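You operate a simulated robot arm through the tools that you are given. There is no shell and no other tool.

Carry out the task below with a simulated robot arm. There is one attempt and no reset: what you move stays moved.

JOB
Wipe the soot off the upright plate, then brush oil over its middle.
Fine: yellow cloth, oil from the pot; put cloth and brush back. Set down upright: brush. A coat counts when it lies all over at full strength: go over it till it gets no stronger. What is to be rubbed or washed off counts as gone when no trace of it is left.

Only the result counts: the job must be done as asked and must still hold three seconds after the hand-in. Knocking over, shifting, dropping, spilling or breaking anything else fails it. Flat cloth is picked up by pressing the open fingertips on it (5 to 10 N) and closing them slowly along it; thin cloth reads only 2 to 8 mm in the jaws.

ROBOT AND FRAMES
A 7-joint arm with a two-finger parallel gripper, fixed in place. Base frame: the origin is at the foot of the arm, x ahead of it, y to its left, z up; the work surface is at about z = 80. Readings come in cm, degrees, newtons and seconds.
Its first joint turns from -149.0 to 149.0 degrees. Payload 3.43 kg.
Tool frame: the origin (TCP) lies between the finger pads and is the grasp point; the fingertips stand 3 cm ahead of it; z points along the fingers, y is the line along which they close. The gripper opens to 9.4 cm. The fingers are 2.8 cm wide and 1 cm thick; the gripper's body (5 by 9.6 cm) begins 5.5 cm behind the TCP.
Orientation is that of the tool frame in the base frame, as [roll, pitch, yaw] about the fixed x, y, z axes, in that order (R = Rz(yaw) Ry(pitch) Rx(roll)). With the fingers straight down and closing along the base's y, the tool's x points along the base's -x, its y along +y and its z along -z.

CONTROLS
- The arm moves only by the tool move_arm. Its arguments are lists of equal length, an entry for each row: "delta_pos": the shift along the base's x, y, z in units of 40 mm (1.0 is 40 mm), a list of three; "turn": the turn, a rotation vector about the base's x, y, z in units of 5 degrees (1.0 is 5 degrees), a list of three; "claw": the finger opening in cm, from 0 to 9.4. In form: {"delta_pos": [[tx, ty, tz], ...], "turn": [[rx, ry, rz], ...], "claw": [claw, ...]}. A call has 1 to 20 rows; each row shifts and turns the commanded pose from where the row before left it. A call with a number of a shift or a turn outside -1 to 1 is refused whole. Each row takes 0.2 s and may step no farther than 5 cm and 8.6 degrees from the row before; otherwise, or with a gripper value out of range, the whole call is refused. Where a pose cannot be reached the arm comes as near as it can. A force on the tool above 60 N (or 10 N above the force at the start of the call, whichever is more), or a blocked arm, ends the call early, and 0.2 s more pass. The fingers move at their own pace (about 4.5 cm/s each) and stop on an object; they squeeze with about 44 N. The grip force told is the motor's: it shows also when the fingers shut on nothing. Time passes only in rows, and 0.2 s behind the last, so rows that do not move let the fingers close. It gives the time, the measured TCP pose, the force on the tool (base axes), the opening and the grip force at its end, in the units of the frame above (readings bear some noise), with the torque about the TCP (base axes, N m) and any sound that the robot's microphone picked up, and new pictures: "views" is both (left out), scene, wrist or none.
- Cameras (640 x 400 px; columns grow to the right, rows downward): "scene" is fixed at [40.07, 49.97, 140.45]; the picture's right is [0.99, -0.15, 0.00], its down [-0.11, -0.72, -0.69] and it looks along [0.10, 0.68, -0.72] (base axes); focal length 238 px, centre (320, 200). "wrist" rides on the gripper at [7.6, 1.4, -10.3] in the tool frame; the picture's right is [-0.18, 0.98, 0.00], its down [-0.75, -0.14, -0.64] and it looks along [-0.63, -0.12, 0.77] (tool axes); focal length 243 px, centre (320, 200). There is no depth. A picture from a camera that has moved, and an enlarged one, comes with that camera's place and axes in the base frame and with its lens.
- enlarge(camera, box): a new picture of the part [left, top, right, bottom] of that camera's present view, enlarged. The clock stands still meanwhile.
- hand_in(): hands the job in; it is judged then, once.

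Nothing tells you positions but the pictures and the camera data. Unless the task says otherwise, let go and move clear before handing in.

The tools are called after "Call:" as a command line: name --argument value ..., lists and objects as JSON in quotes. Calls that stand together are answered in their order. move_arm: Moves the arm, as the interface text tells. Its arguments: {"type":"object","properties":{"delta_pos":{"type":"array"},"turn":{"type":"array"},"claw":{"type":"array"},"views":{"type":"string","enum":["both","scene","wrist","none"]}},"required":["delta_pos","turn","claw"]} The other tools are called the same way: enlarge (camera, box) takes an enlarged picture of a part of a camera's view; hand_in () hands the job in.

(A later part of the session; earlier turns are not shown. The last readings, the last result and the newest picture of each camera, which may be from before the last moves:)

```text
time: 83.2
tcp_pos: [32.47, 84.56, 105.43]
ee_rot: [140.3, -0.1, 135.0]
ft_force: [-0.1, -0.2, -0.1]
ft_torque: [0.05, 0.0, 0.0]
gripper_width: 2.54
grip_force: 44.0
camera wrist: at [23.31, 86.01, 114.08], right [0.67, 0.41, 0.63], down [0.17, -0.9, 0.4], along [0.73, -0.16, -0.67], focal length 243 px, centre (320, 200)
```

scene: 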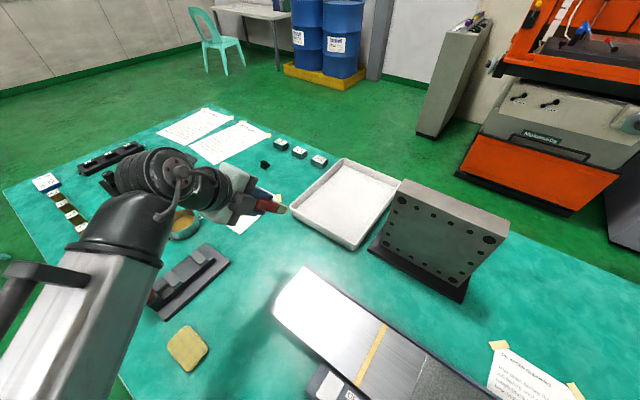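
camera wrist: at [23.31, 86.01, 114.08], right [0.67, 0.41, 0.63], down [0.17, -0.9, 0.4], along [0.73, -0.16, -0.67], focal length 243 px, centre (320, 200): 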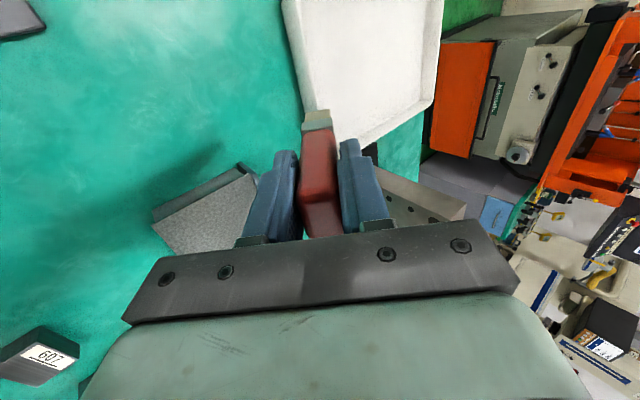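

Call:
move_arm --delta_pos '[[0.863, -0.543, -0.2], [0.863, -0.543, -0.2], [0.863, -0.543, -0.2], [0.863, -0.543, -0.2], [0.863, -0.543, -0.2], [0.863, -0.543, -0.2], [0.863, -0.543, -0.2], [0.863, -0.543, -0.2], [0, 0, 0]]' --turn '[[0.672, -0.672, 0], [0.672, -0.672, 0], [0.672, -0.672, 0], [0.672, -0.672, 0], [0.672, -0.672, 0], [0.672, -0.672, 0], [0.672, -0.672, 0], [0.672, -0.672, 0], [0, 0, 0]]' --claw '[1, 1, 1, 1, 1, 1, 1, 1, 1]' --views "both"

```text
time: 85.2
tcp_pos: [60.03, 66.87, 98.9]
ee_rot: [102.3, 0.0, 135.0]
ft_force: [0.4, 1.0, -0.7]
ft_torque: [0.0, 0.03, 0.01]
gripper_width: 2.53
grip_force: 43.7
camera wrist: at [47.82, 65.5, 102.42], right [0.28, 0.02, 0.96], down [0.07, -1.0, 0.0], along [0.96, 0.07, -0.28], focal length 243 px, centre (320, 200)
```

scene: 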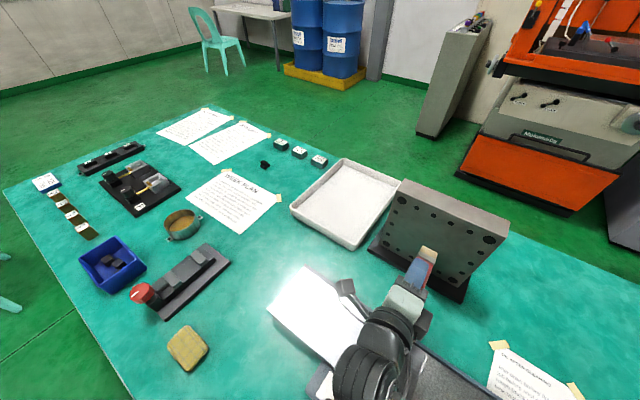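
wrist: 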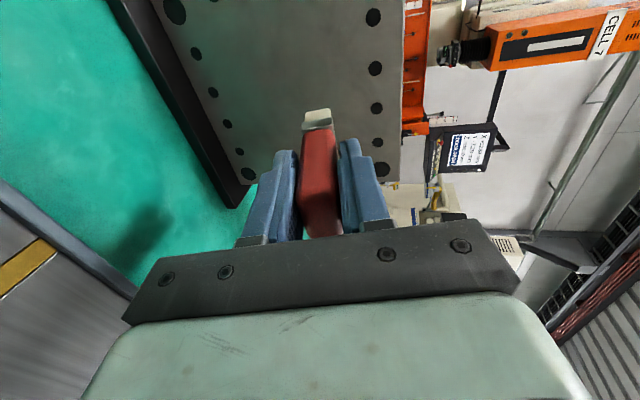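

The brush points at the plate with its tip about 6 cm away. I'll approach in stages while watching the force.

Call:
move_arm --delta_pos '[[0.35, 0.35, 0], [0.35, 0.35, 0], [0.1, 0.1, 0], [0, 0, 0]]' --turn '[[0, 0, 0], [0, 0, 0], [0, 0, 0], [0, 0, 0]]' --claw '[1, 1, 1, 1]' --views "both"

Call:
enlarge --camera "wrist" --box '[220, 40, 420, 250]'

Call:
enlarge --camera "scene" --box '[370, 170, 520, 300]'

```text
time: 86.2
tcp_pos: [63.12, 70.15, 98.93]
ee_rot: [102.5, 0.1, 135.0]
ft_force: [-0.9, 0.2, 0.3]
ft_torque: [-0.02, 0.03, 0.04]
gripper_width: 2.54
grip_force: 43.5
camera wrist: at [50.94, 68.73, 102.46], right [0.28, 0.02, 0.96], down [0.07, -1.0, 0.0], along [0.96, 0.07, -0.28], focal length 243 px, centre (320, 200)
```

scene: 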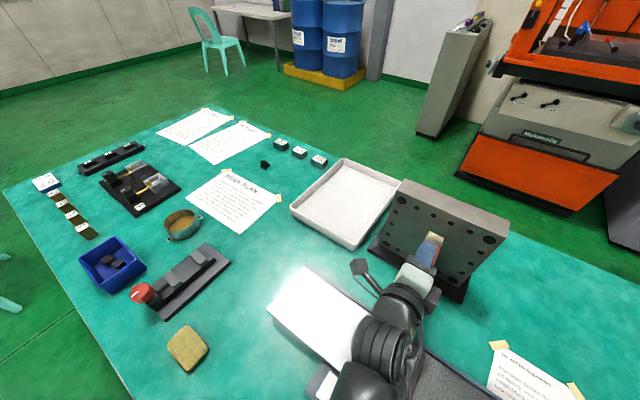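
wrist: 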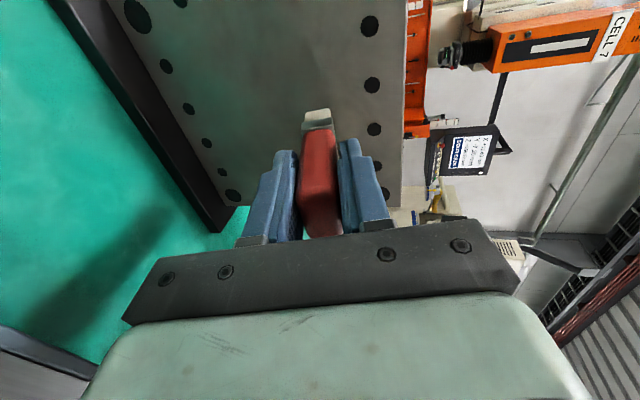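

```text
1.90 times, centred on (320, 145) of wrist
camera zoom: at [50.94, 68.73, 102.46], right [0.28, 0.02, 0.96], down [0.07, -1.0, 0.0], along [0.96, 0.07, -0.28], focal length 462 px, centre (320, 305)
```

zoom: 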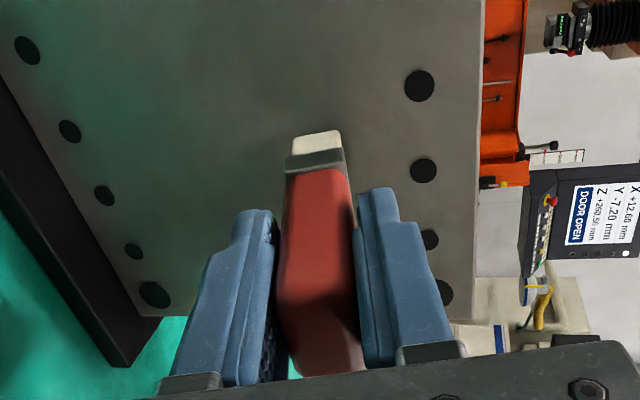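

```text
3.08 times, centred on (445, 235) of scene
camera zoom: at [40.07, 49.97, 140.45], right [0.99, -0.15, 0.0], down [-0.11, -0.72, -0.69], along [0.1, 0.68, -0.72], focal length 732 px, centre (-65, 92)
```

zoom: 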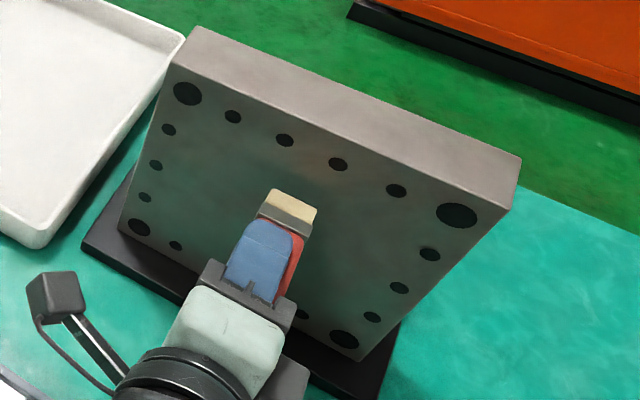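

Call:
move_arm --delta_pos '[[0.06, 0.06, 0], [0.06, 0.06, 0], [0.04, 0.04, 0], [0, 0, 0]]' --turn '[[0, 0, 0], [0, 0, 0], [0, 0, 0], [0, 0, 0]]' --claw '[1, 1, 1, 1]' --views "none"

```text
time: 87.2
tcp_pos: [63.86, 70.76, 98.88]
ee_rot: [102.4, 0.0, 135.0]
ft_force: [-0.1, 0.0, -0.7]
ft_torque: [-0.01, 0.0, 0.0]
gripper_width: 2.54
grip_force: 44.0
```

Call:
move_arm --delta_pos '[[0.04, 0.04, 0], [0.03, 0.03, 0], [0, 0, 0]]' --turn '[[0, 0, 0], [0, 0, 0], [0, 0, 0]]' --claw '[1, 1, 1]' --views "none"

```text
time: 88.0
tcp_pos: [64.0, 71.01, 99.06]
ee_rot: [102.4, 0.1, 135.0]
ft_force: [-0.7, 0.3, -1.0]
ft_torque: [-0.03, 0.03, 0.02]
gripper_width: 2.55
grip_force: 43.8
```

Call:
move_arm --delta_pos '[[0.04, 0.04, 0], [0.03, 0.03, 0], [0, 0, 0]]' --turn '[[0, 0, 0], [0, 0, 0], [0, 0, 0]]' --claw '[1, 1, 1]' --views "wrist"

```text
time: 88.8
tcp_pos: [64.23, 71.23, 98.87]
ee_rot: [102.4, 0.1, 135.1]
ft_force: [-7.3, -7.7, -0.6]
ft_torque: [-0.1, 0.03, -0.12]
gripper_width: 2.53
grip_force: 44.1
camera wrist: at [52.1, 69.89, 102.51], right [0.28, 0.02, 0.96], down [0.07, -1.0, 0.0], along [0.96, 0.07, -0.28], focal length 243 px, centre (320, 200)
```

wrist: 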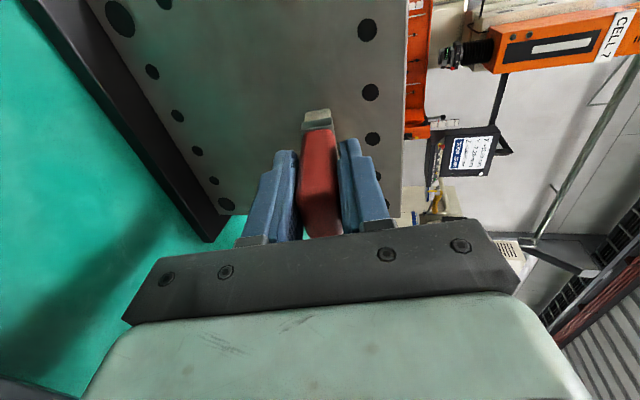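

The bristles touch with about 11 N. I'll make a short downward stroke and look at the mark it leaves.

Call:
move_arm --delta_pos '[[0, 0, -0.2], [0, 0, -0.2], [0, 0, -0.2], [0, 0, -0.2], [0, 0, -0.2], [0, 0, 0]]' --turn '[[0, 0, 0], [0, 0, 0], [0, 0, 0], [0, 0, 0], [0, 0, 0], [0, 0, 0]]' --claw '[1, 1, 1, 1, 1, 1]' --views "both"

Call:
enlarge --camera "wrist" --box '[200, 0, 440, 200]'

Call:
enlarge --camera "scene" --box '[370, 170, 520, 300]'

```text
time: 90.2
tcp_pos: [64.37, 71.31, 94.99]
ee_rot: [102.5, 0.0, 135.0]
ft_force: [-12.4, -13.1, 4.1]
ft_torque: [0.17, -0.15, -0.14]
gripper_width: 2.53
grip_force: 44.2
camera wrist: at [52.1, 69.91, 98.54], right [0.28, 0.02, 0.96], down [0.07, -1.0, 0.0], along [0.96, 0.07, -0.28], focal length 243 px, centre (320, 200)
```

scene: 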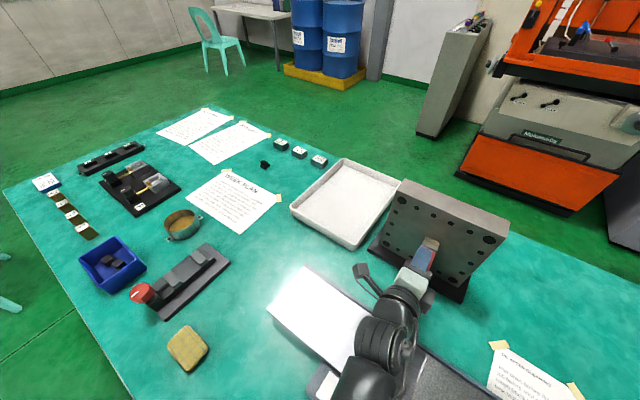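
wrist: 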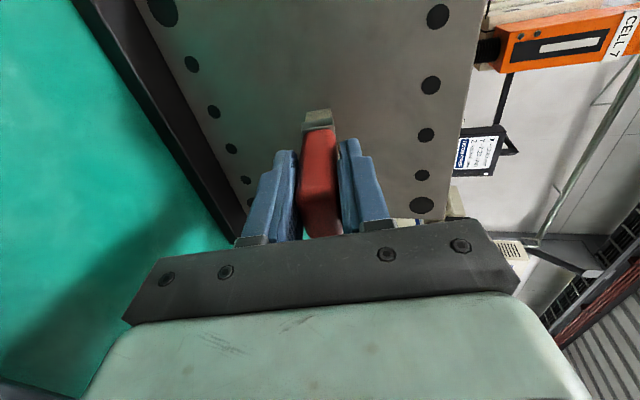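

```text
2.00 times, centred on (320, 100) of wrist
camera zoom: at [52.1, 69.91, 98.54], right [0.28, 0.02, 0.96], down [0.07, -1.0, 0.0], along [0.96, 0.07, -0.28], focal length 485 px, centre (320, 400)
```

zoom: 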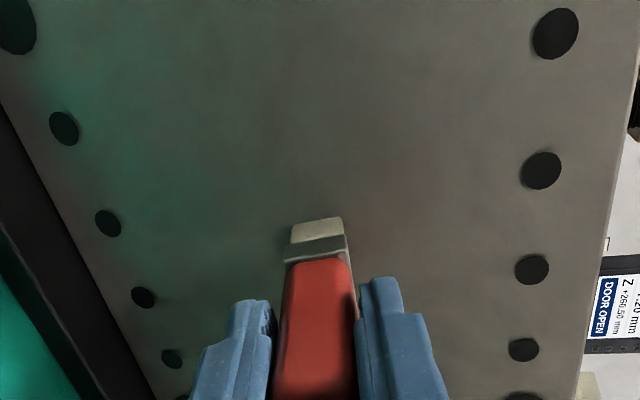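

```text
3.08 times, centred on (445, 235) of scene
camera zoom: at [40.07, 49.97, 140.45], right [0.99, -0.15, 0.0], down [-0.11, -0.72, -0.69], along [0.1, 0.68, -0.72], focal length 732 px, centre (-65, 92)
```

zoom: 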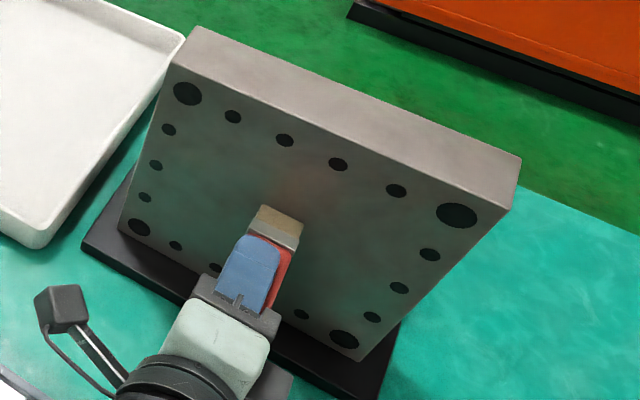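

No obvious mark yet. I'll zoom in closer around the stroke area.

Call:
enlarge --camera "wrist" --box '[300, 60, 420, 150]'

Call:
enlarge --camera "scene" --box '[410, 205, 470, 255]'

```text
4.44 times, centred on (360, 105) of wrist
camera zoom: at [52.1, 69.91, 98.54], right [0.28, 0.02, 0.96], down [0.07, -1.0, 0.0], along [0.96, 0.07, -0.28], focal length 1078 px, centre (142, 622)
```

zoom: 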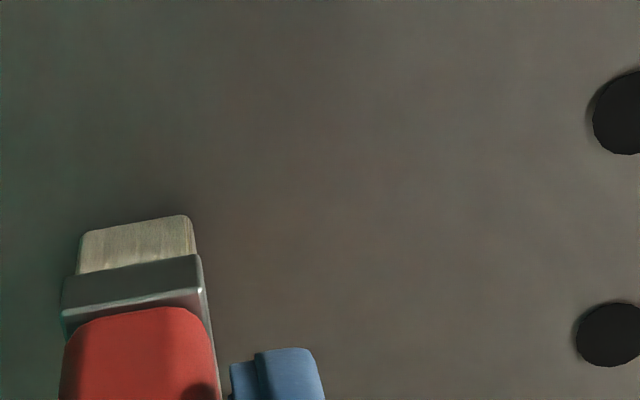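

```text
8.00 times, centred on (440, 230) of scene
camera zoom: at [40.07, 49.97, 140.45], right [0.99, -0.15, 0.0], down [-0.11, -0.72, -0.69], along [0.1, 0.68, -0.72], focal length 1902 px, centre (-640, -40)
```

zoom: 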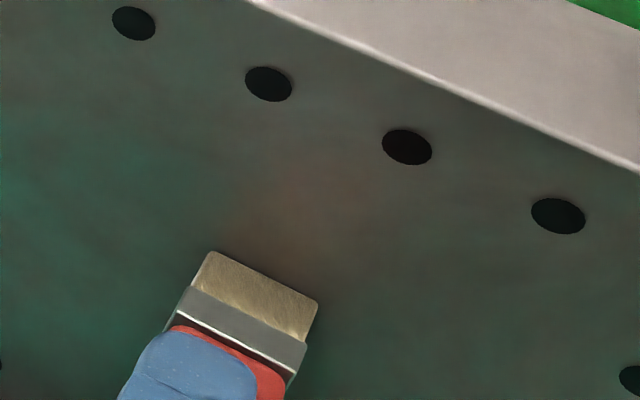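

There's a faint brownish tint where I stroked. I'll go over the same strip several more times to see whether it builds up.

Call:
move_arm --delta_pos '[[0, 0, 0.25], [0, 0, 0.25], [0, 0, 0.25], [0, 0, 0.25], [0, 0, -0.25], [0, 0, -0.25], [0, 0, -0.25], [0, 0, -0.25], [0, 0, 0.25], [0, 0, 0.25], [0, 0, 0.25], [0, 0, 0.25], [0, 0, -0.25], [0, 0, -0.25], [0, 0, -0.25], [0, 0, -0.25], [0, 0, -0.25], [0, 0, -0.25], [0, 0, 0]]' --turn '[[0, 0, 0], [0, 0, 0], [0, 0, 0], [0, 0, 0], [0, 0, 0], [0, 0, 0], [0, 0, 0], [0, 0, 0], [0, 0, 0], [0, 0, 0], [0, 0, 0], [0, 0, 0], [0, 0, 0], [0, 0, 0], [0, 0, 0], [0, 0, 0], [0, 0, 0], [0, 0, 0], [0, 0, 0]]' --claw '[1, 1, 1, 1, 1, 1, 1, 1, 1, 1, 1, 1, 1, 1, 1, 1, 1, 1, 1]' --views "both"

Call:
enlarge --camera "scene" --box '[370, 170, 520, 300]'

Call:
enlarge --camera "wrist" --box '[200, 0, 500, 200]'

```text
time: 94.2
tcp_pos: [64.3, 71.4, 92.95]
ee_rot: [102.4, 0.0, 134.9]
ft_force: [-3.3, -3.2, 0.7]
ft_torque: [0.06, -0.05, 0.02]
gripper_width: 2.54
grip_force: 44.1
camera wrist: at [52.13, 69.92, 96.47], right [0.28, 0.02, 0.96], down [0.07, -1.0, 0.0], along [0.96, 0.07, -0.28], focal length 243 px, centre (320, 200)
```

scene: 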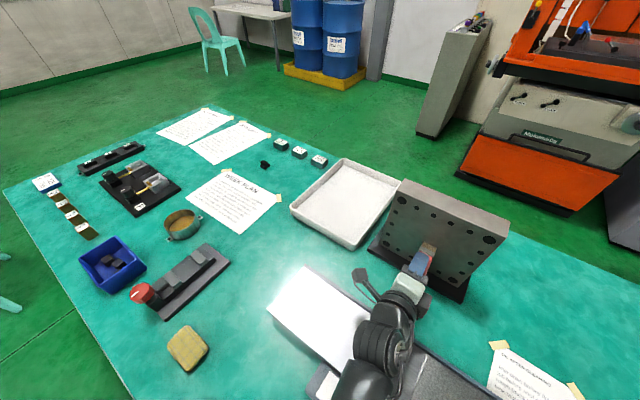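
wrist: 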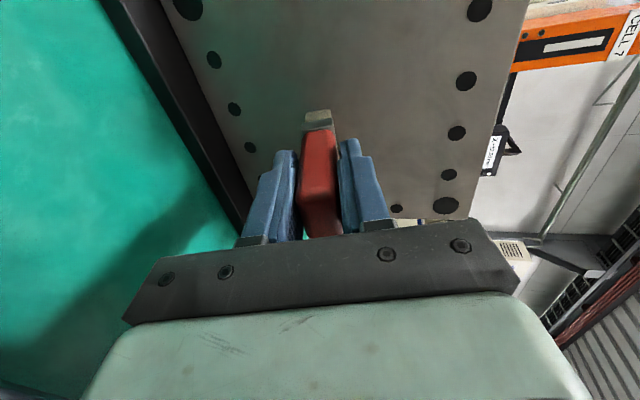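

```text
3.08 times, centred on (445, 235) of scene
camera zoom: at [40.07, 49.97, 140.45], right [0.99, -0.15, 0.0], down [-0.11, -0.72, -0.69], along [0.1, 0.68, -0.72], focal length 732 px, centre (-65, 92)
```

zoom: 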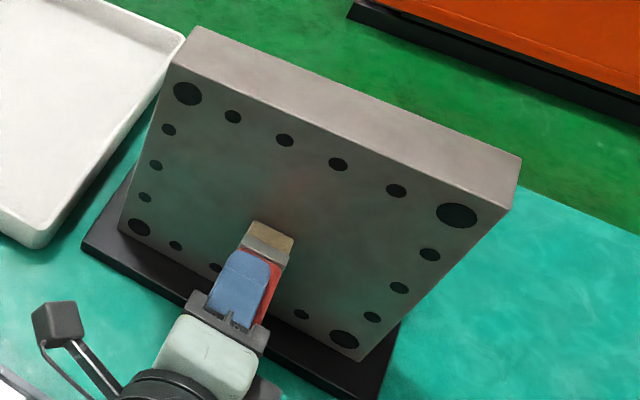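

```text
2.00 times, centred on (350, 100) of wrist
camera zoom: at [52.13, 69.92, 96.47], right [0.28, 0.02, 0.96], down [0.07, -1.0, 0.0], along [0.96, 0.07, -0.28], focal length 485 px, centre (260, 400)
```

zoom: 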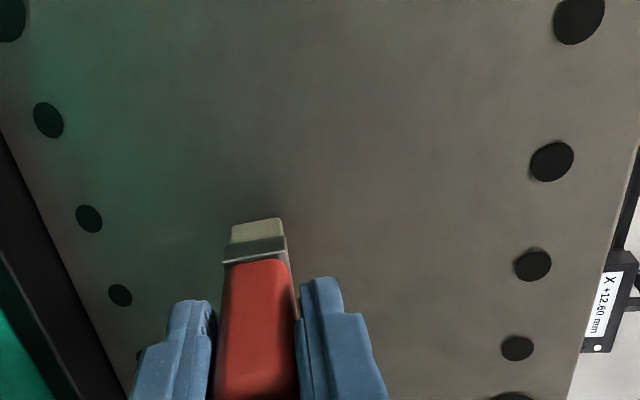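

The tint seems to move with the brush, so it may only be bounced light. I'll back away and look at the bare plate to see whether any oil went on.

Call:
move_arm --delta_pos '[[-0.7, -0.7, 0], [-0.7, -0.7, 0], [-0.7, -0.7, 0], [-0.7, -0.7, 0], [0, 0, 0]]' --turn '[[0, 0, 0], [0, 0, 0], [0, 0, 0], [0, 0, 0], [0, 0, 0]]' --claw '[1, 1, 1, 1, 1]' --views "both"

Call:
enlarge --camera "scene" --box '[400, 190, 490, 270]'

Call:
enlarge --camera "wrist" --box '[160, 0, 460, 210]'

```text
time: 95.4
tcp_pos: [53.07, 60.11, 92.88]
ee_rot: [102.5, 0.0, 134.9]
ft_force: [1.1, 0.7, -1.3]
ft_torque: [0.02, 0.01, -0.02]
gripper_width: 2.53
grip_force: 43.9
camera wrist: at [40.98, 58.7, 96.42], right [0.28, 0.02, 0.96], down [0.07, -1.0, 0.0], along [0.96, 0.07, -0.28], focal length 243 px, centre (320, 200)
```

scene: 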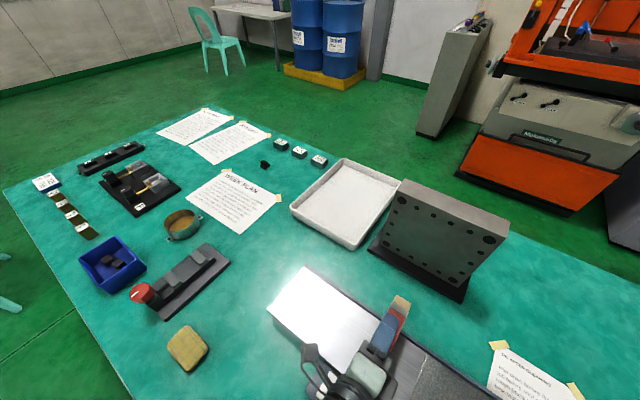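
wrist: 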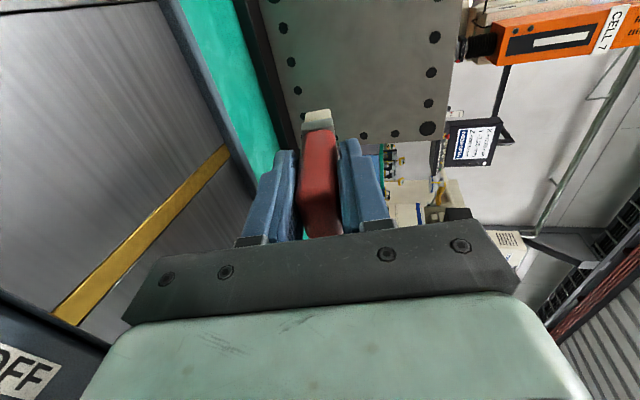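

```text
5.00 times, centred on (445, 230) of scene
camera zoom: at [40.07, 49.97, 140.45], right [0.99, -0.15, 0.0], down [-0.11, -0.72, -0.69], along [0.1, 0.68, -0.72], focal length 1189 px, centre (-305, 50)
```

zoom: 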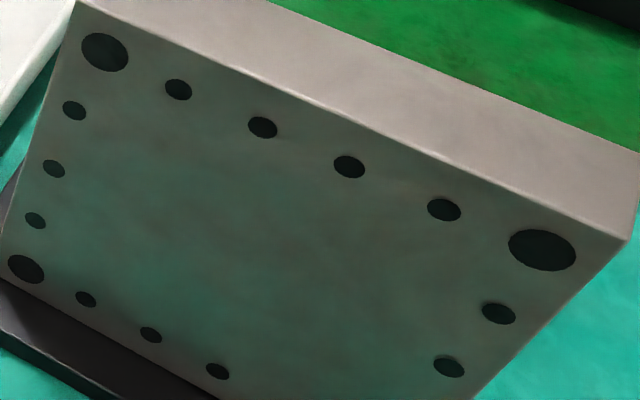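

```text
1.90 times, centred on (310, 105) of wrist
camera zoom: at [40.98, 58.7, 96.42], right [0.28, 0.02, 0.96], down [0.07, -1.0, 0.0], along [0.96, 0.07, -0.28], focal length 462 px, centre (339, 381)
```

zoom: 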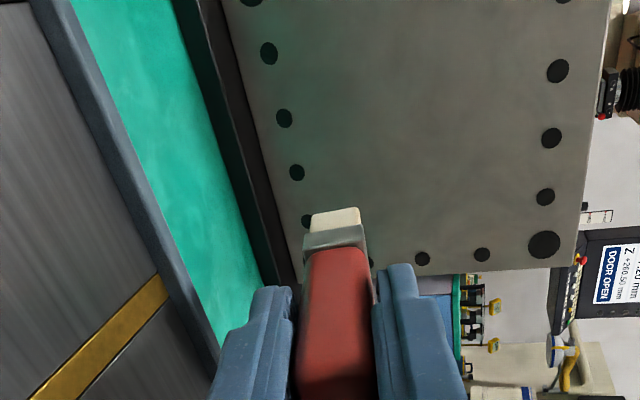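

No oil reached the plate and the bristles look pale and dry, so my dip was too shallow. I'll look closely at the pot.

Call:
enlarge --camera "scene" --box '[155, 200, 210, 250]'

Call:
enlarge --camera "scene" --box '[370, 280, 430, 340]'

```text
8.00 times, centred on (182, 225) of scene
camera zoom: at [40.07, 49.97, 140.45], right [0.99, -0.15, 0.0], down [-0.11, -0.72, -0.69], along [0.1, 0.68, -0.72], focal length 1902 px, centre (1420, 0)
```

zoom: 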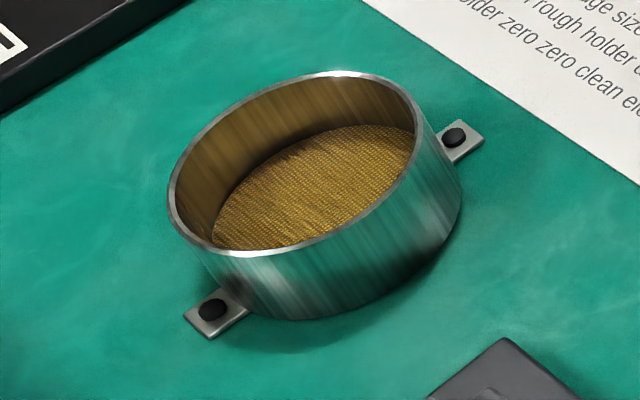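

```text
6.67 times, centred on (400, 310) of scene
camera zoom: at [40.07, 49.97, 140.45], right [0.99, -0.15, 0.0], down [-0.11, -0.72, -0.69], along [0.1, 0.68, -0.72], focal length 1585 px, centre (-213, -533)
```

zoom: 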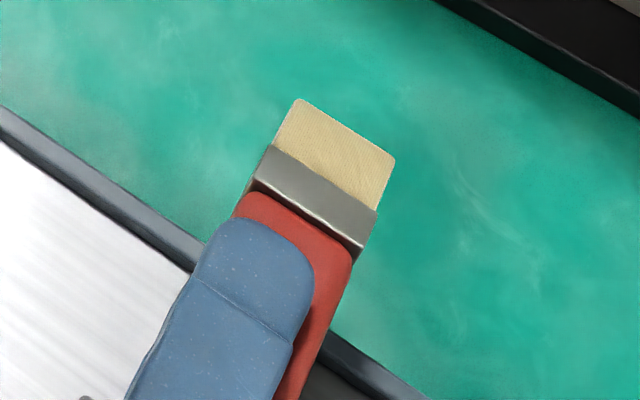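

The pot holds only a shallow layer about 3 cm below its rim, and my earlier dip stopped about 1 cm too high. I'll go back and dip properly, right down to the layer.

Call:
move_arm --delta_pos '[[-0.3, 0.2, 0.9], [-0.757, 0.647, 0.7], [-0.757, 0.647, 0.7], [-0.757, 0.647, 0.7], [-0.757, 0.647, 0], [-0.757, 0.647, 0], [-0.757, 0.647, 0], [-0.757, 0.647, 0], [-0.757, 0.647, 0], [-0.757, 0.647, 0], [-0.757, 0.647, 0], [-0.757, 0.647, 0], [-0.757, 0.647, 0], [-0.757, 0.647, 0], [-0.757, 0.647, 0], [-0.757, 0.647, 0], [0, 0, 0]]' --turn '[[-0.69, 0.69, 0], [-0.69, 0.69, 0], [-0.69, 0.69, 0], [-0.69, 0.69, 0], [-0.69, 0.69, 0], [-0.69, 0.69, 0], [-0.69, 0.69, 0], [-0.69, 0.69, 0], [-0.69, 0.69, 0], [-0.69, 0.69, 0], [-0.69, 0.69, 0], [-0.69, 0.69, 0], [-0.69, 0.69, 0], [-0.69, 0.69, 0], [-0.69, 0.69, 0], [-0.6, 0.6, 0], [0, 0, 0]]' --claw '[1, 1, 1, 1, 1, 1, 1, 1, 1, 1, 1, 1, 1, 1, 1, 1, 1]' --views "both"

```text
time: 99.0
tcp_pos: [6.51, 99.92, 105.01]
ee_rot: [180.0, 0.0, 135.0]
ft_force: [-0.4, -0.4, -0.3]
ft_torque: [0.03, 0.0, 0.01]
gripper_width: 2.5
grip_force: 44.3
camera wrist: at [2.16, 106.3, 115.15], right [0.83, 0.56, 0.0], down [0.43, -0.63, 0.64], along [0.36, -0.53, -0.77], focal length 243 px, centre (320, 200)
```

scene: 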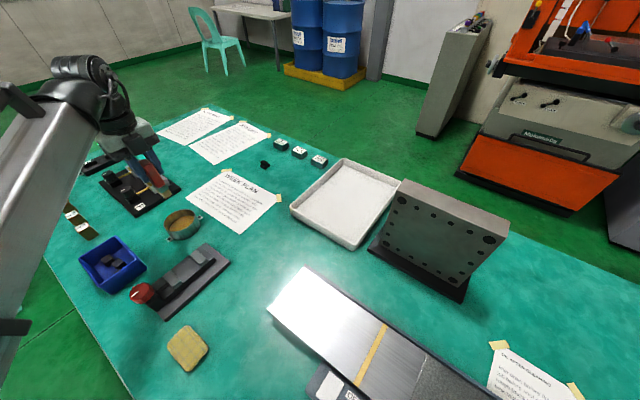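
wrist: 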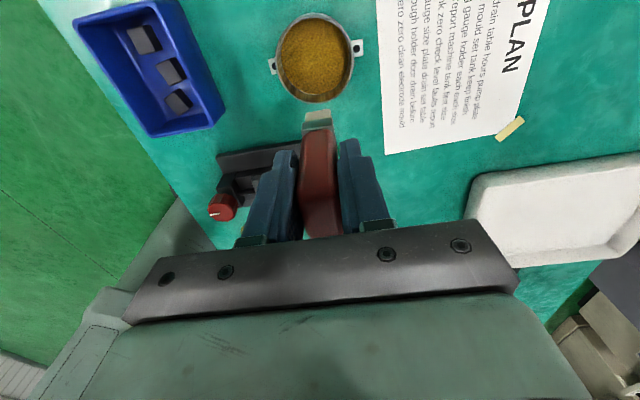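

The brush hangs upright; the pot's centre is near (4.6, 101.6). I'll centre over it and lower to just above the layer.

Call:
move_arm --delta_pos '[[-0.47, 0.42, -0.3], [0, 0, -0.9], [0, 0, -0.9], [0, 0, -0.9], [0, 0, -0.3], [0, 0, 0]]' --turn '[[0, 0, 0], [0, 0, 0], [0, 0, 0], [0, 0, 0], [0, 0, 0], [0, 0, 0]]' --claw '[1, 1, 1, 1, 1, 1]' --views "wrist"

```text
time: 100.4
tcp_pos: [4.53, 101.38, 91.83]
ee_rot: [179.8, 0.0, 135.0]
ft_force: [0.1, -0.2, -1.4]
ft_torque: [0.02, -0.04, -0.02]
gripper_width: 2.54
grip_force: 43.5
camera wrist: at [0.29, 107.84, 101.91], right [0.83, 0.56, 0.0], down [0.43, -0.63, 0.64], along [0.36, -0.53, -0.77], focal length 243 px, centre (320, 200)
```

wrist: 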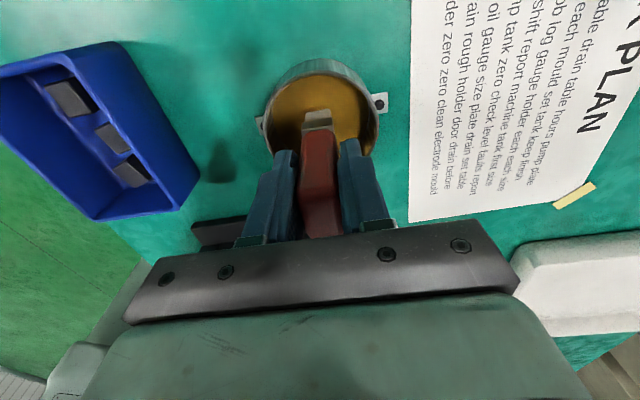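

Call:
move_arm --delta_pos '[[0, 0, -0.2], [0, 0, -0.15], [0, 0, -0.1], [0, 0, 0]]' --turn '[[0, 0, 0], [0, 0, 0], [0, 0, 0], [0, 0, 0]]' --claw '[1, 1, 1, 1]' --views "none"

Call:
move_arm --delta_pos '[[0, 0, -0.04], [0, 0, 0]]' --turn '[[0, 0, 0], [0, 0, 0]]' --claw '[1, 1]' --views "none"

```text
time: 101.4
tcp_pos: [4.73, 101.43, 89.97]
ee_rot: [179.8, 0.0, 135.0]
ft_force: [-0.3, 0.1, -0.7]
ft_torque: [0.02, 0.0, -0.01]
gripper_width: 2.54
grip_force: 43.8
```

```text
time: 102.0
tcp_pos: [4.62, 101.52, 89.88]
ee_rot: [179.8, 0.0, 135.1]
ft_force: [0.4, -0.6, 3.3]
ft_torque: [-0.03, -0.01, 0.01]
gripper_width: 2.54
grip_force: 44.1
```

The bristles now touch the layer with 3 N. I'll press lightly, stir a little to load them, then lift and look.

Call:
move_arm --delta_pos '[[0, 0, -0.02], [0.1, -0.1, 0], [0, 0, 0], [-0.2, 0.2, 0], [0, 0, 0], [0.1, -0.1, 0], [0, 0, 0], [0, 0, 0], [0, 0, 0]]' --turn '[[0, 0, 0], [0, 0, 0], [0, 0, 0], [0, 0, 0], [0, 0, 0], [0, 0, 0], [0, 0, 0], [0, 0, 0], [0, 0, 0]]' --claw '[1, 1, 1, 1, 1, 1, 1, 1, 1]' --views "none"

Call:
move_arm --delta_pos '[[0, 0, 0.2], [0, 0, 0.5], [0, 0, 0.5], [0, 0, 0.3], [0, 0, 0]]' --turn '[[0, 0, 0], [0, 0, 0], [0, 0, 0], [0, 0, 0], [0, 0, 0]]' --claw '[1, 1, 1, 1, 1]' --views "both"

Call:
enlarge --camera "wrist" --box '[240, 40, 400, 180]'

Call:
enlarge --camera "scene" --box '[130, 170, 220, 250]'

```text
time: 104.0
tcp_pos: [4.63, 101.51, 90.0]
ee_rot: [179.8, -0.1, 135.0]
ft_force: [-3.4, 4.9, 19.0]
ft_torque: [0.29, 0.4, -0.03]
gripper_width: 2.55
grip_force: 44.3
```

```text
time: 105.2
tcp_pos: [4.56, 101.58, 95.76]
ee_rot: [179.8, 0.0, 135.0]
ft_force: [0.1, 0.1, -0.8]
ft_torque: [0.04, 0.02, -0.01]
gripper_width: 2.53
grip_force: 44.0
camera wrist: at [0.26, 107.95, 105.89], right [0.83, 0.56, 0.0], down [0.43, -0.63, 0.64], along [0.36, -0.53, -0.77], focal length 243 px, centre (320, 200)
```

scene: 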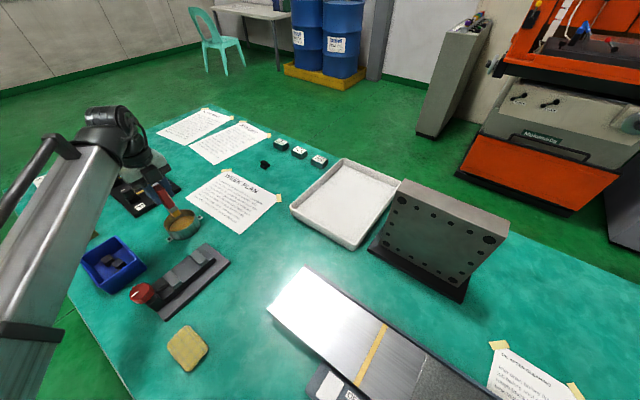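
wrist: 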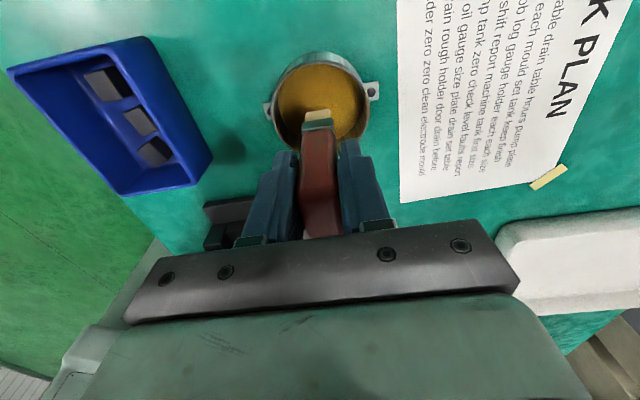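

```text
2.86 times, centred on (320, 110) of wrist
camera zoom: at [0.26, 107.95, 105.89], right [0.83, 0.56, 0.0], down [0.43, -0.63, 0.64], along [0.36, -0.53, -0.77], focal length 693 px, centre (320, 457)
```

zoom: 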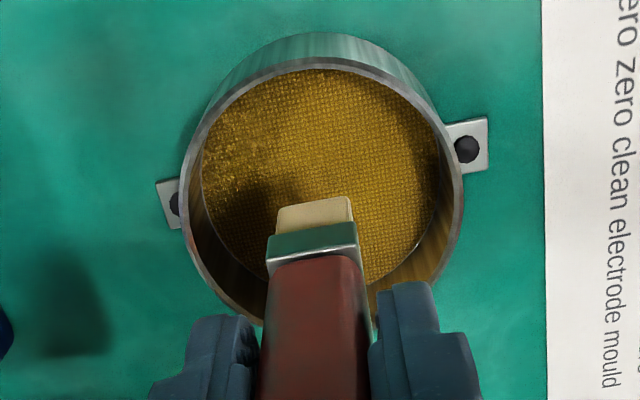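

```text
5.00 times, centred on (175, 210) of scene
camera zoom: at [40.07, 49.97, 140.45], right [0.99, -0.15, 0.0], down [-0.11, -0.72, -0.69], along [0.1, 0.68, -0.72], focal length 1189 px, centre (1045, 150)
```

zoom: 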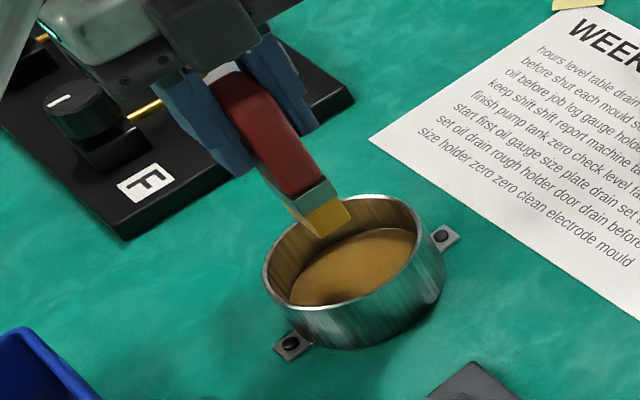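

The bristles are now golden, so the brush is loaded. I'll carry it back to the plate along the same path.

Call:
move_arm --delta_pos '[[0, 0, 0], [0, 0, 0.9], [0, 0, 0.9], [0, 0, 0.6], [0.866, -0.534, 0], [0.866, -0.534, 0], [0.866, -0.534, 0], [0.866, -0.534, 0], [0.866, -0.534, 0], [0.866, -0.534, 0], [0.866, -0.534, 0], [0.866, -0.534, 0], [0.863, -0.543, -0.2], [0.863, -0.543, -0.2], [0.863, -0.543, -0.2], [0.863, -0.543, -0.2], [0.863, -0.543, -0.2], [0.863, -0.543, -0.2], [0.863, -0.543, -0.2], [0.863, -0.543, -0.2]]' --turn '[[0, 0, 0], [0, 0, 0], [0, 0, 0], [0, 0, 0], [0.7, -0.7, 0], [0.7, -0.7, 0], [0.7, -0.7, 0], [0.7, -0.7, 0], [0.7, -0.7, 0], [0.7, -0.7, 0], [0.7, -0.7, 0], [0.7, -0.7, 0], [0.672, -0.672, 0], [0.672, -0.672, 0], [0.672, -0.672, 0], [0.672, -0.672, 0], [0.672, -0.672, 0], [0.672, -0.672, 0], [0.672, -0.672, 0], [0.672, -0.672, 0]]' --claw '[1, 1, 1, 1, 1, 1, 1, 1, 1, 1, 1, 1, 1, 1, 1, 1, 1, 1, 1, 1]' --views "both"

```text
time: 109.4
tcp_pos: [59.92, 67.04, 98.82]
ee_rot: [102.1, 0.0, 134.9]
ft_force: [-0.4, 0.5, -0.9]
ft_torque: [-0.01, 0.02, 0.0]
gripper_width: 2.54
grip_force: 43.8
camera wrist: at [47.8, 65.54, 102.28], right [0.28, 0.02, 0.96], down [0.07, -1.0, 0.0], along [0.96, 0.07, -0.28], focal length 243 px, centre (320, 200)
```

scene: 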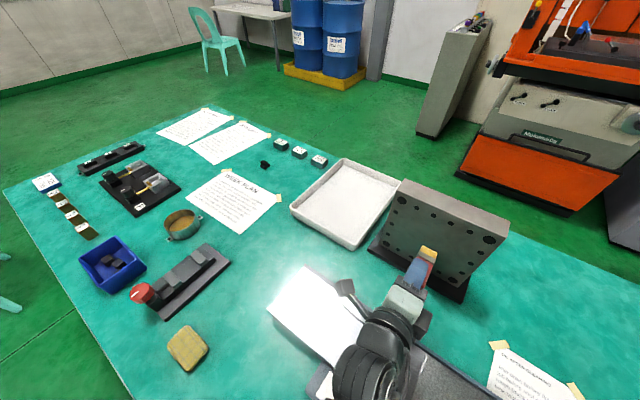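
wrist: 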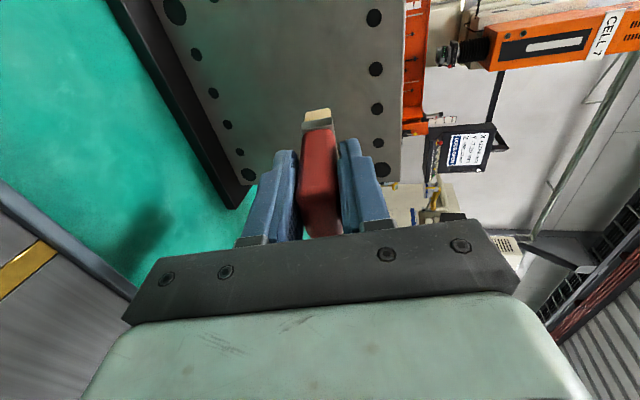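

The brush tip is golden. I'll approach to just short of contact.

Call:
move_arm --delta_pos '[[0.35, 0.35, 0], [0.35, 0.35, 0], [0.2, 0.2, 0], [0.08, 0.08, 0], [0.03, 0.03, 0], [0, 0, 0]]' --turn '[[0, 0, 0], [0, 0, 0], [0, 0, 0], [0, 0, 0], [0, 0, 0], [0, 0, 0]]' --claw '[1, 1, 1, 1, 1, 1]' --views "none"

```text
time: 110.8
tcp_pos: [63.91, 71.14, 98.87]
ee_rot: [102.2, 0.0, 135.1]
ft_force: [-0.8, 0.2, -0.8]
ft_torque: [-0.03, 0.03, -0.04]
gripper_width: 2.53
grip_force: 43.7
```

Call:
move_arm --delta_pos '[[0.04, 0.04, 0], [0, 0, 0]]' --turn '[[0, 0, 0], [0, 0, 0]]' --claw '[1, 1]' --views "none"

```text
time: 111.4
tcp_pos: [64.18, 71.21, 98.95]
ee_rot: [102.3, 0.1, 135.0]
ft_force: [-0.1, -0.6, 0.0]
ft_torque: [0.01, 0.01, -0.02]
gripper_width: 2.56
grip_force: 43.6
```

Call:
move_arm --delta_pos '[[0.04, 0.04, 0], [0, 0, 0]]' --turn '[[0, 0, 0], [0, 0, 0]]' --claw '[1, 1]' --views "none"

```text
time: 112.0
tcp_pos: [64.07, 71.44, 98.95]
ee_rot: [102.2, 0.1, 135.0]
ft_force: [-8.2, -6.8, -0.8]
ft_torque: [-0.12, 0.12, 0.04]
gripper_width: 2.55
grip_force: 43.9
```

About 10.6 N of contact. I'll stroke down 5 cm and look.

Call:
move_arm --delta_pos '[[0, 0, -0.2], [0, 0, -0.2], [0, 0, -0.2], [0, 0, -0.2], [0, 0, -0.2], [0, 0, -0.2], [0, 0, 0]]' --turn '[[0, 0, 0], [0, 0, 0], [0, 0, 0], [0, 0, 0], [0, 0, 0], [0, 0, 0], [0, 0, 0]]' --claw '[1, 1, 1, 1, 1, 1, 1]' --views "both"

Call:
enlarge --camera "wrist" --box '[200, 0, 500, 200]'

Call:
enlarge --camera "scene" --box '[370, 170, 520, 300]'

```text
time: 113.6
tcp_pos: [64.27, 71.39, 94.21]
ee_rot: [102.2, 0.1, 135.0]
ft_force: [-13.1, -14.6, 3.3]
ft_torque: [0.15, -0.17, -0.09]
gripper_width: 2.57
grip_force: 44.1
camera wrist: at [52.02, 69.9, 97.61], right [0.28, 0.02, 0.96], down [0.07, -1.0, 0.0], along [0.96, 0.07, -0.28], focal length 243 px, centre (320, 200)
```

scene: 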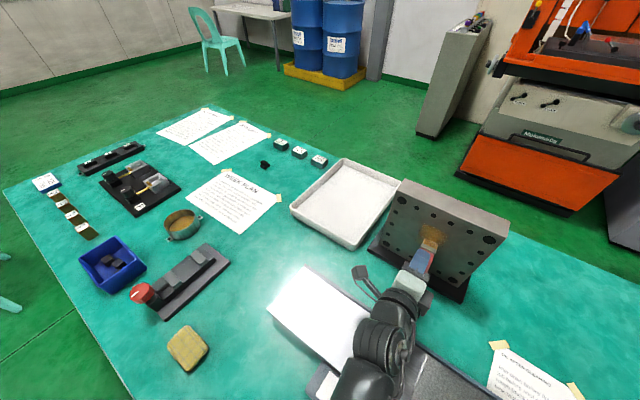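
wrist: 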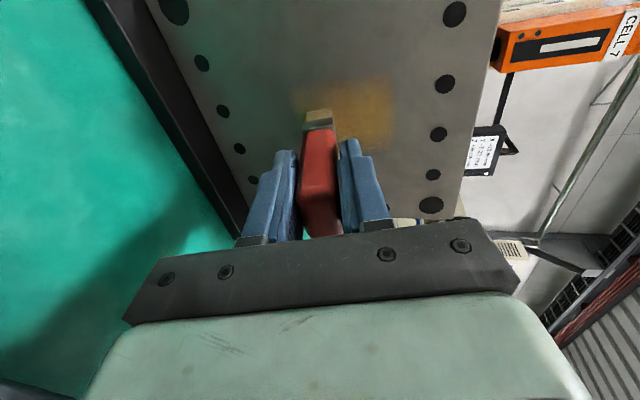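

```text
2.00 times, centred on (350, 100) of wrist
camera zoom: at [52.02, 69.9, 97.61], right [0.28, 0.02, 0.96], down [0.07, -1.0, 0.0], along [0.96, 0.07, -0.28], focal length 485 px, centre (260, 400)
```

zoom: 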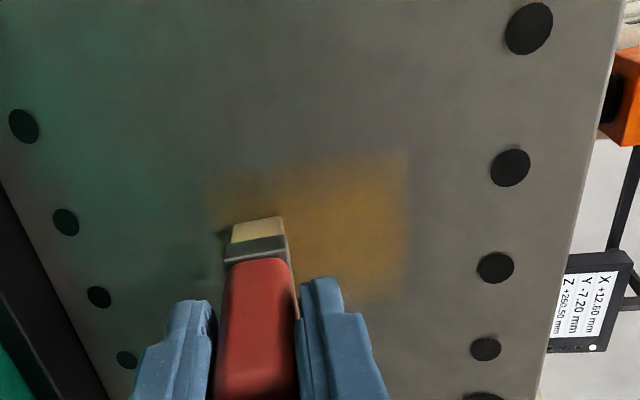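

```text
3.08 times, centred on (445, 235) of scene
camera zoom: at [40.07, 49.97, 140.45], right [0.99, -0.15, 0.0], down [-0.11, -0.72, -0.69], along [0.1, 0.68, -0.72], focal length 732 px, centre (-65, 92)
```

zoom: 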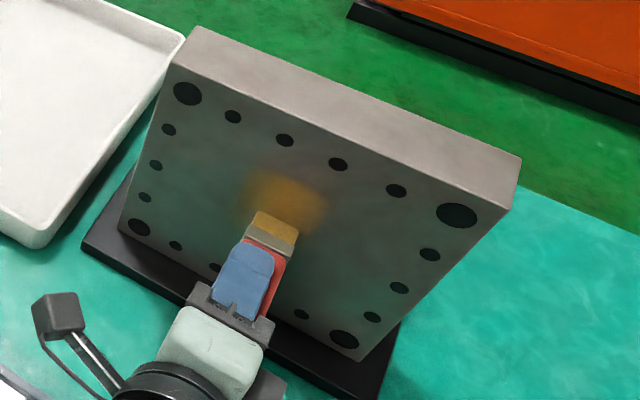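

Oil is going on as a golden patch about 5–6 cm wide with soft edges. I'll work in up-and-down strokes across the middle, starting by continuing down and then shifting left.

Call:
move_arm --delta_pos '[[-0.015, -0.015, -0.24], [0, 0, -0.24], [0, 0, -0.24], [0, 0, -0.24], [0, 0, -0.24], [-0.177, 0.177, 0], [-0.177, 0.177, 0], [0, 0, 0.24], [0, 0, 0.24], [0, 0, 0.24], [0, 0, 0.24], [0, 0, 0.24], [0, 0, 0.24], [0, 0, 0.24], [0, 0, 0.24], [0, 0, 0.24], [0, 0, 0.24], [0, 0, 0]]' --turn '[[0, 0, 0], [0, 0, 0], [0, 0, 0], [0, 0, 0], [0, 0, 0], [0, 0, 0], [0, 0, 0], [0, 0, 0], [0, 0, 0], [0, 0, 0], [0, 0, 0], [0, 0, 0], [0, 0, 0], [0, 0, 0], [0, 0, 0], [0, 0, 0], [0, 0, 0], [0, 0, 0]]' --claw '[1, 1, 1, 1, 1, 1, 1, 1, 1, 1, 1, 1, 1, 1, 1, 1, 1, 1]' --views "both"

Call:
enlarge --camera "wrist" --box '[160, 0, 460, 200]'

Call:
enlarge --camera "scene" --box '[370, 170, 520, 300]'

```text
time: 117.4
tcp_pos: [62.74, 72.66, 98.91]
ee_rot: [102.2, -0.1, 135.0]
ft_force: [-0.4, 0.3, -0.1]
ft_torque: [-0.01, 0.0, -0.01]
gripper_width: 2.55
grip_force: 44.0
camera wrist: at [50.58, 71.31, 102.4], right [0.28, 0.02, 0.96], down [0.07, -1.0, 0.0], along [0.96, 0.07, -0.28], focal length 243 px, centre (320, 200)
```

scene: 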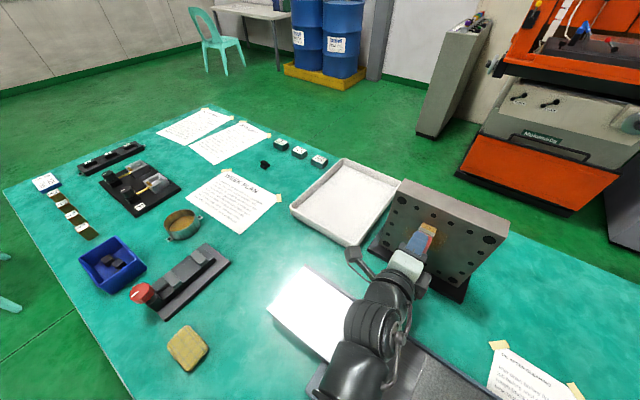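
wrist: 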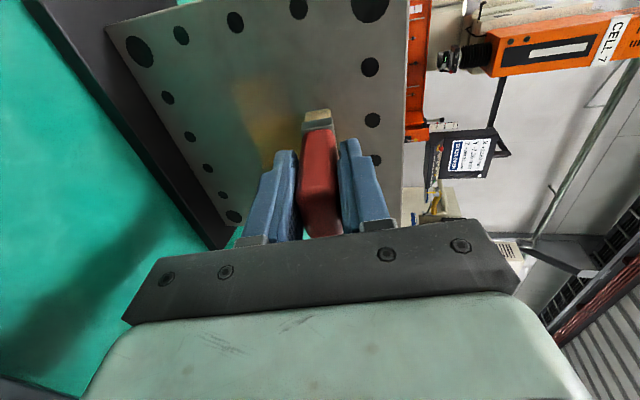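

```text
2.00 times, centred on (310, 100) of wrist
camera zoom: at [50.58, 71.31, 102.4], right [0.28, 0.02, 0.96], down [0.07, -1.0, 0.0], along [0.96, 0.07, -0.28], focal length 485 px, centre (340, 400)
```

zoom: 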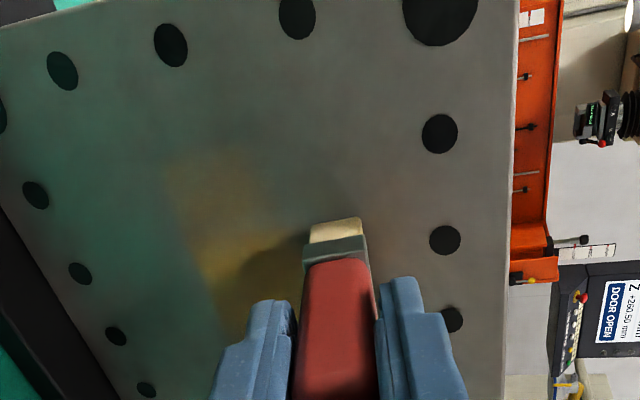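

```text
3.08 times, centred on (445, 235) of scene
camera zoom: at [40.07, 49.97, 140.45], right [0.99, -0.15, 0.0], down [-0.11, -0.72, -0.69], along [0.1, 0.68, -0.72], focal length 732 px, centre (-65, 92)
```

zoom: 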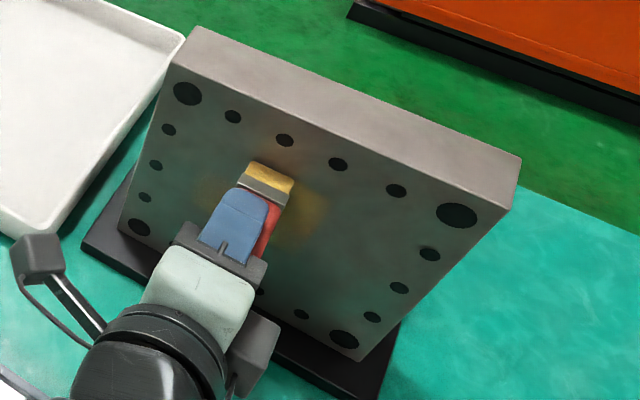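

The up-stroke lost contact near the top because the plate leans very slightly away lower down. I'll re-press and use a small depth correction while stroking.

Call:
move_arm --delta_pos '[[0.03, 0.03, 0], [0, 0, 0]]' --turn '[[0, 0, 0], [0, 0, 0]]' --claw '[1, 1]' --views "none"

```text
time: 118.0
tcp_pos: [62.76, 72.91, 98.97]
ee_rot: [102.1, 0.0, 135.1]
ft_force: [-11.6, -10.9, -0.7]
ft_torque: [-0.15, 0.13, -0.02]
gripper_width: 2.57
grip_force: 44.1
```

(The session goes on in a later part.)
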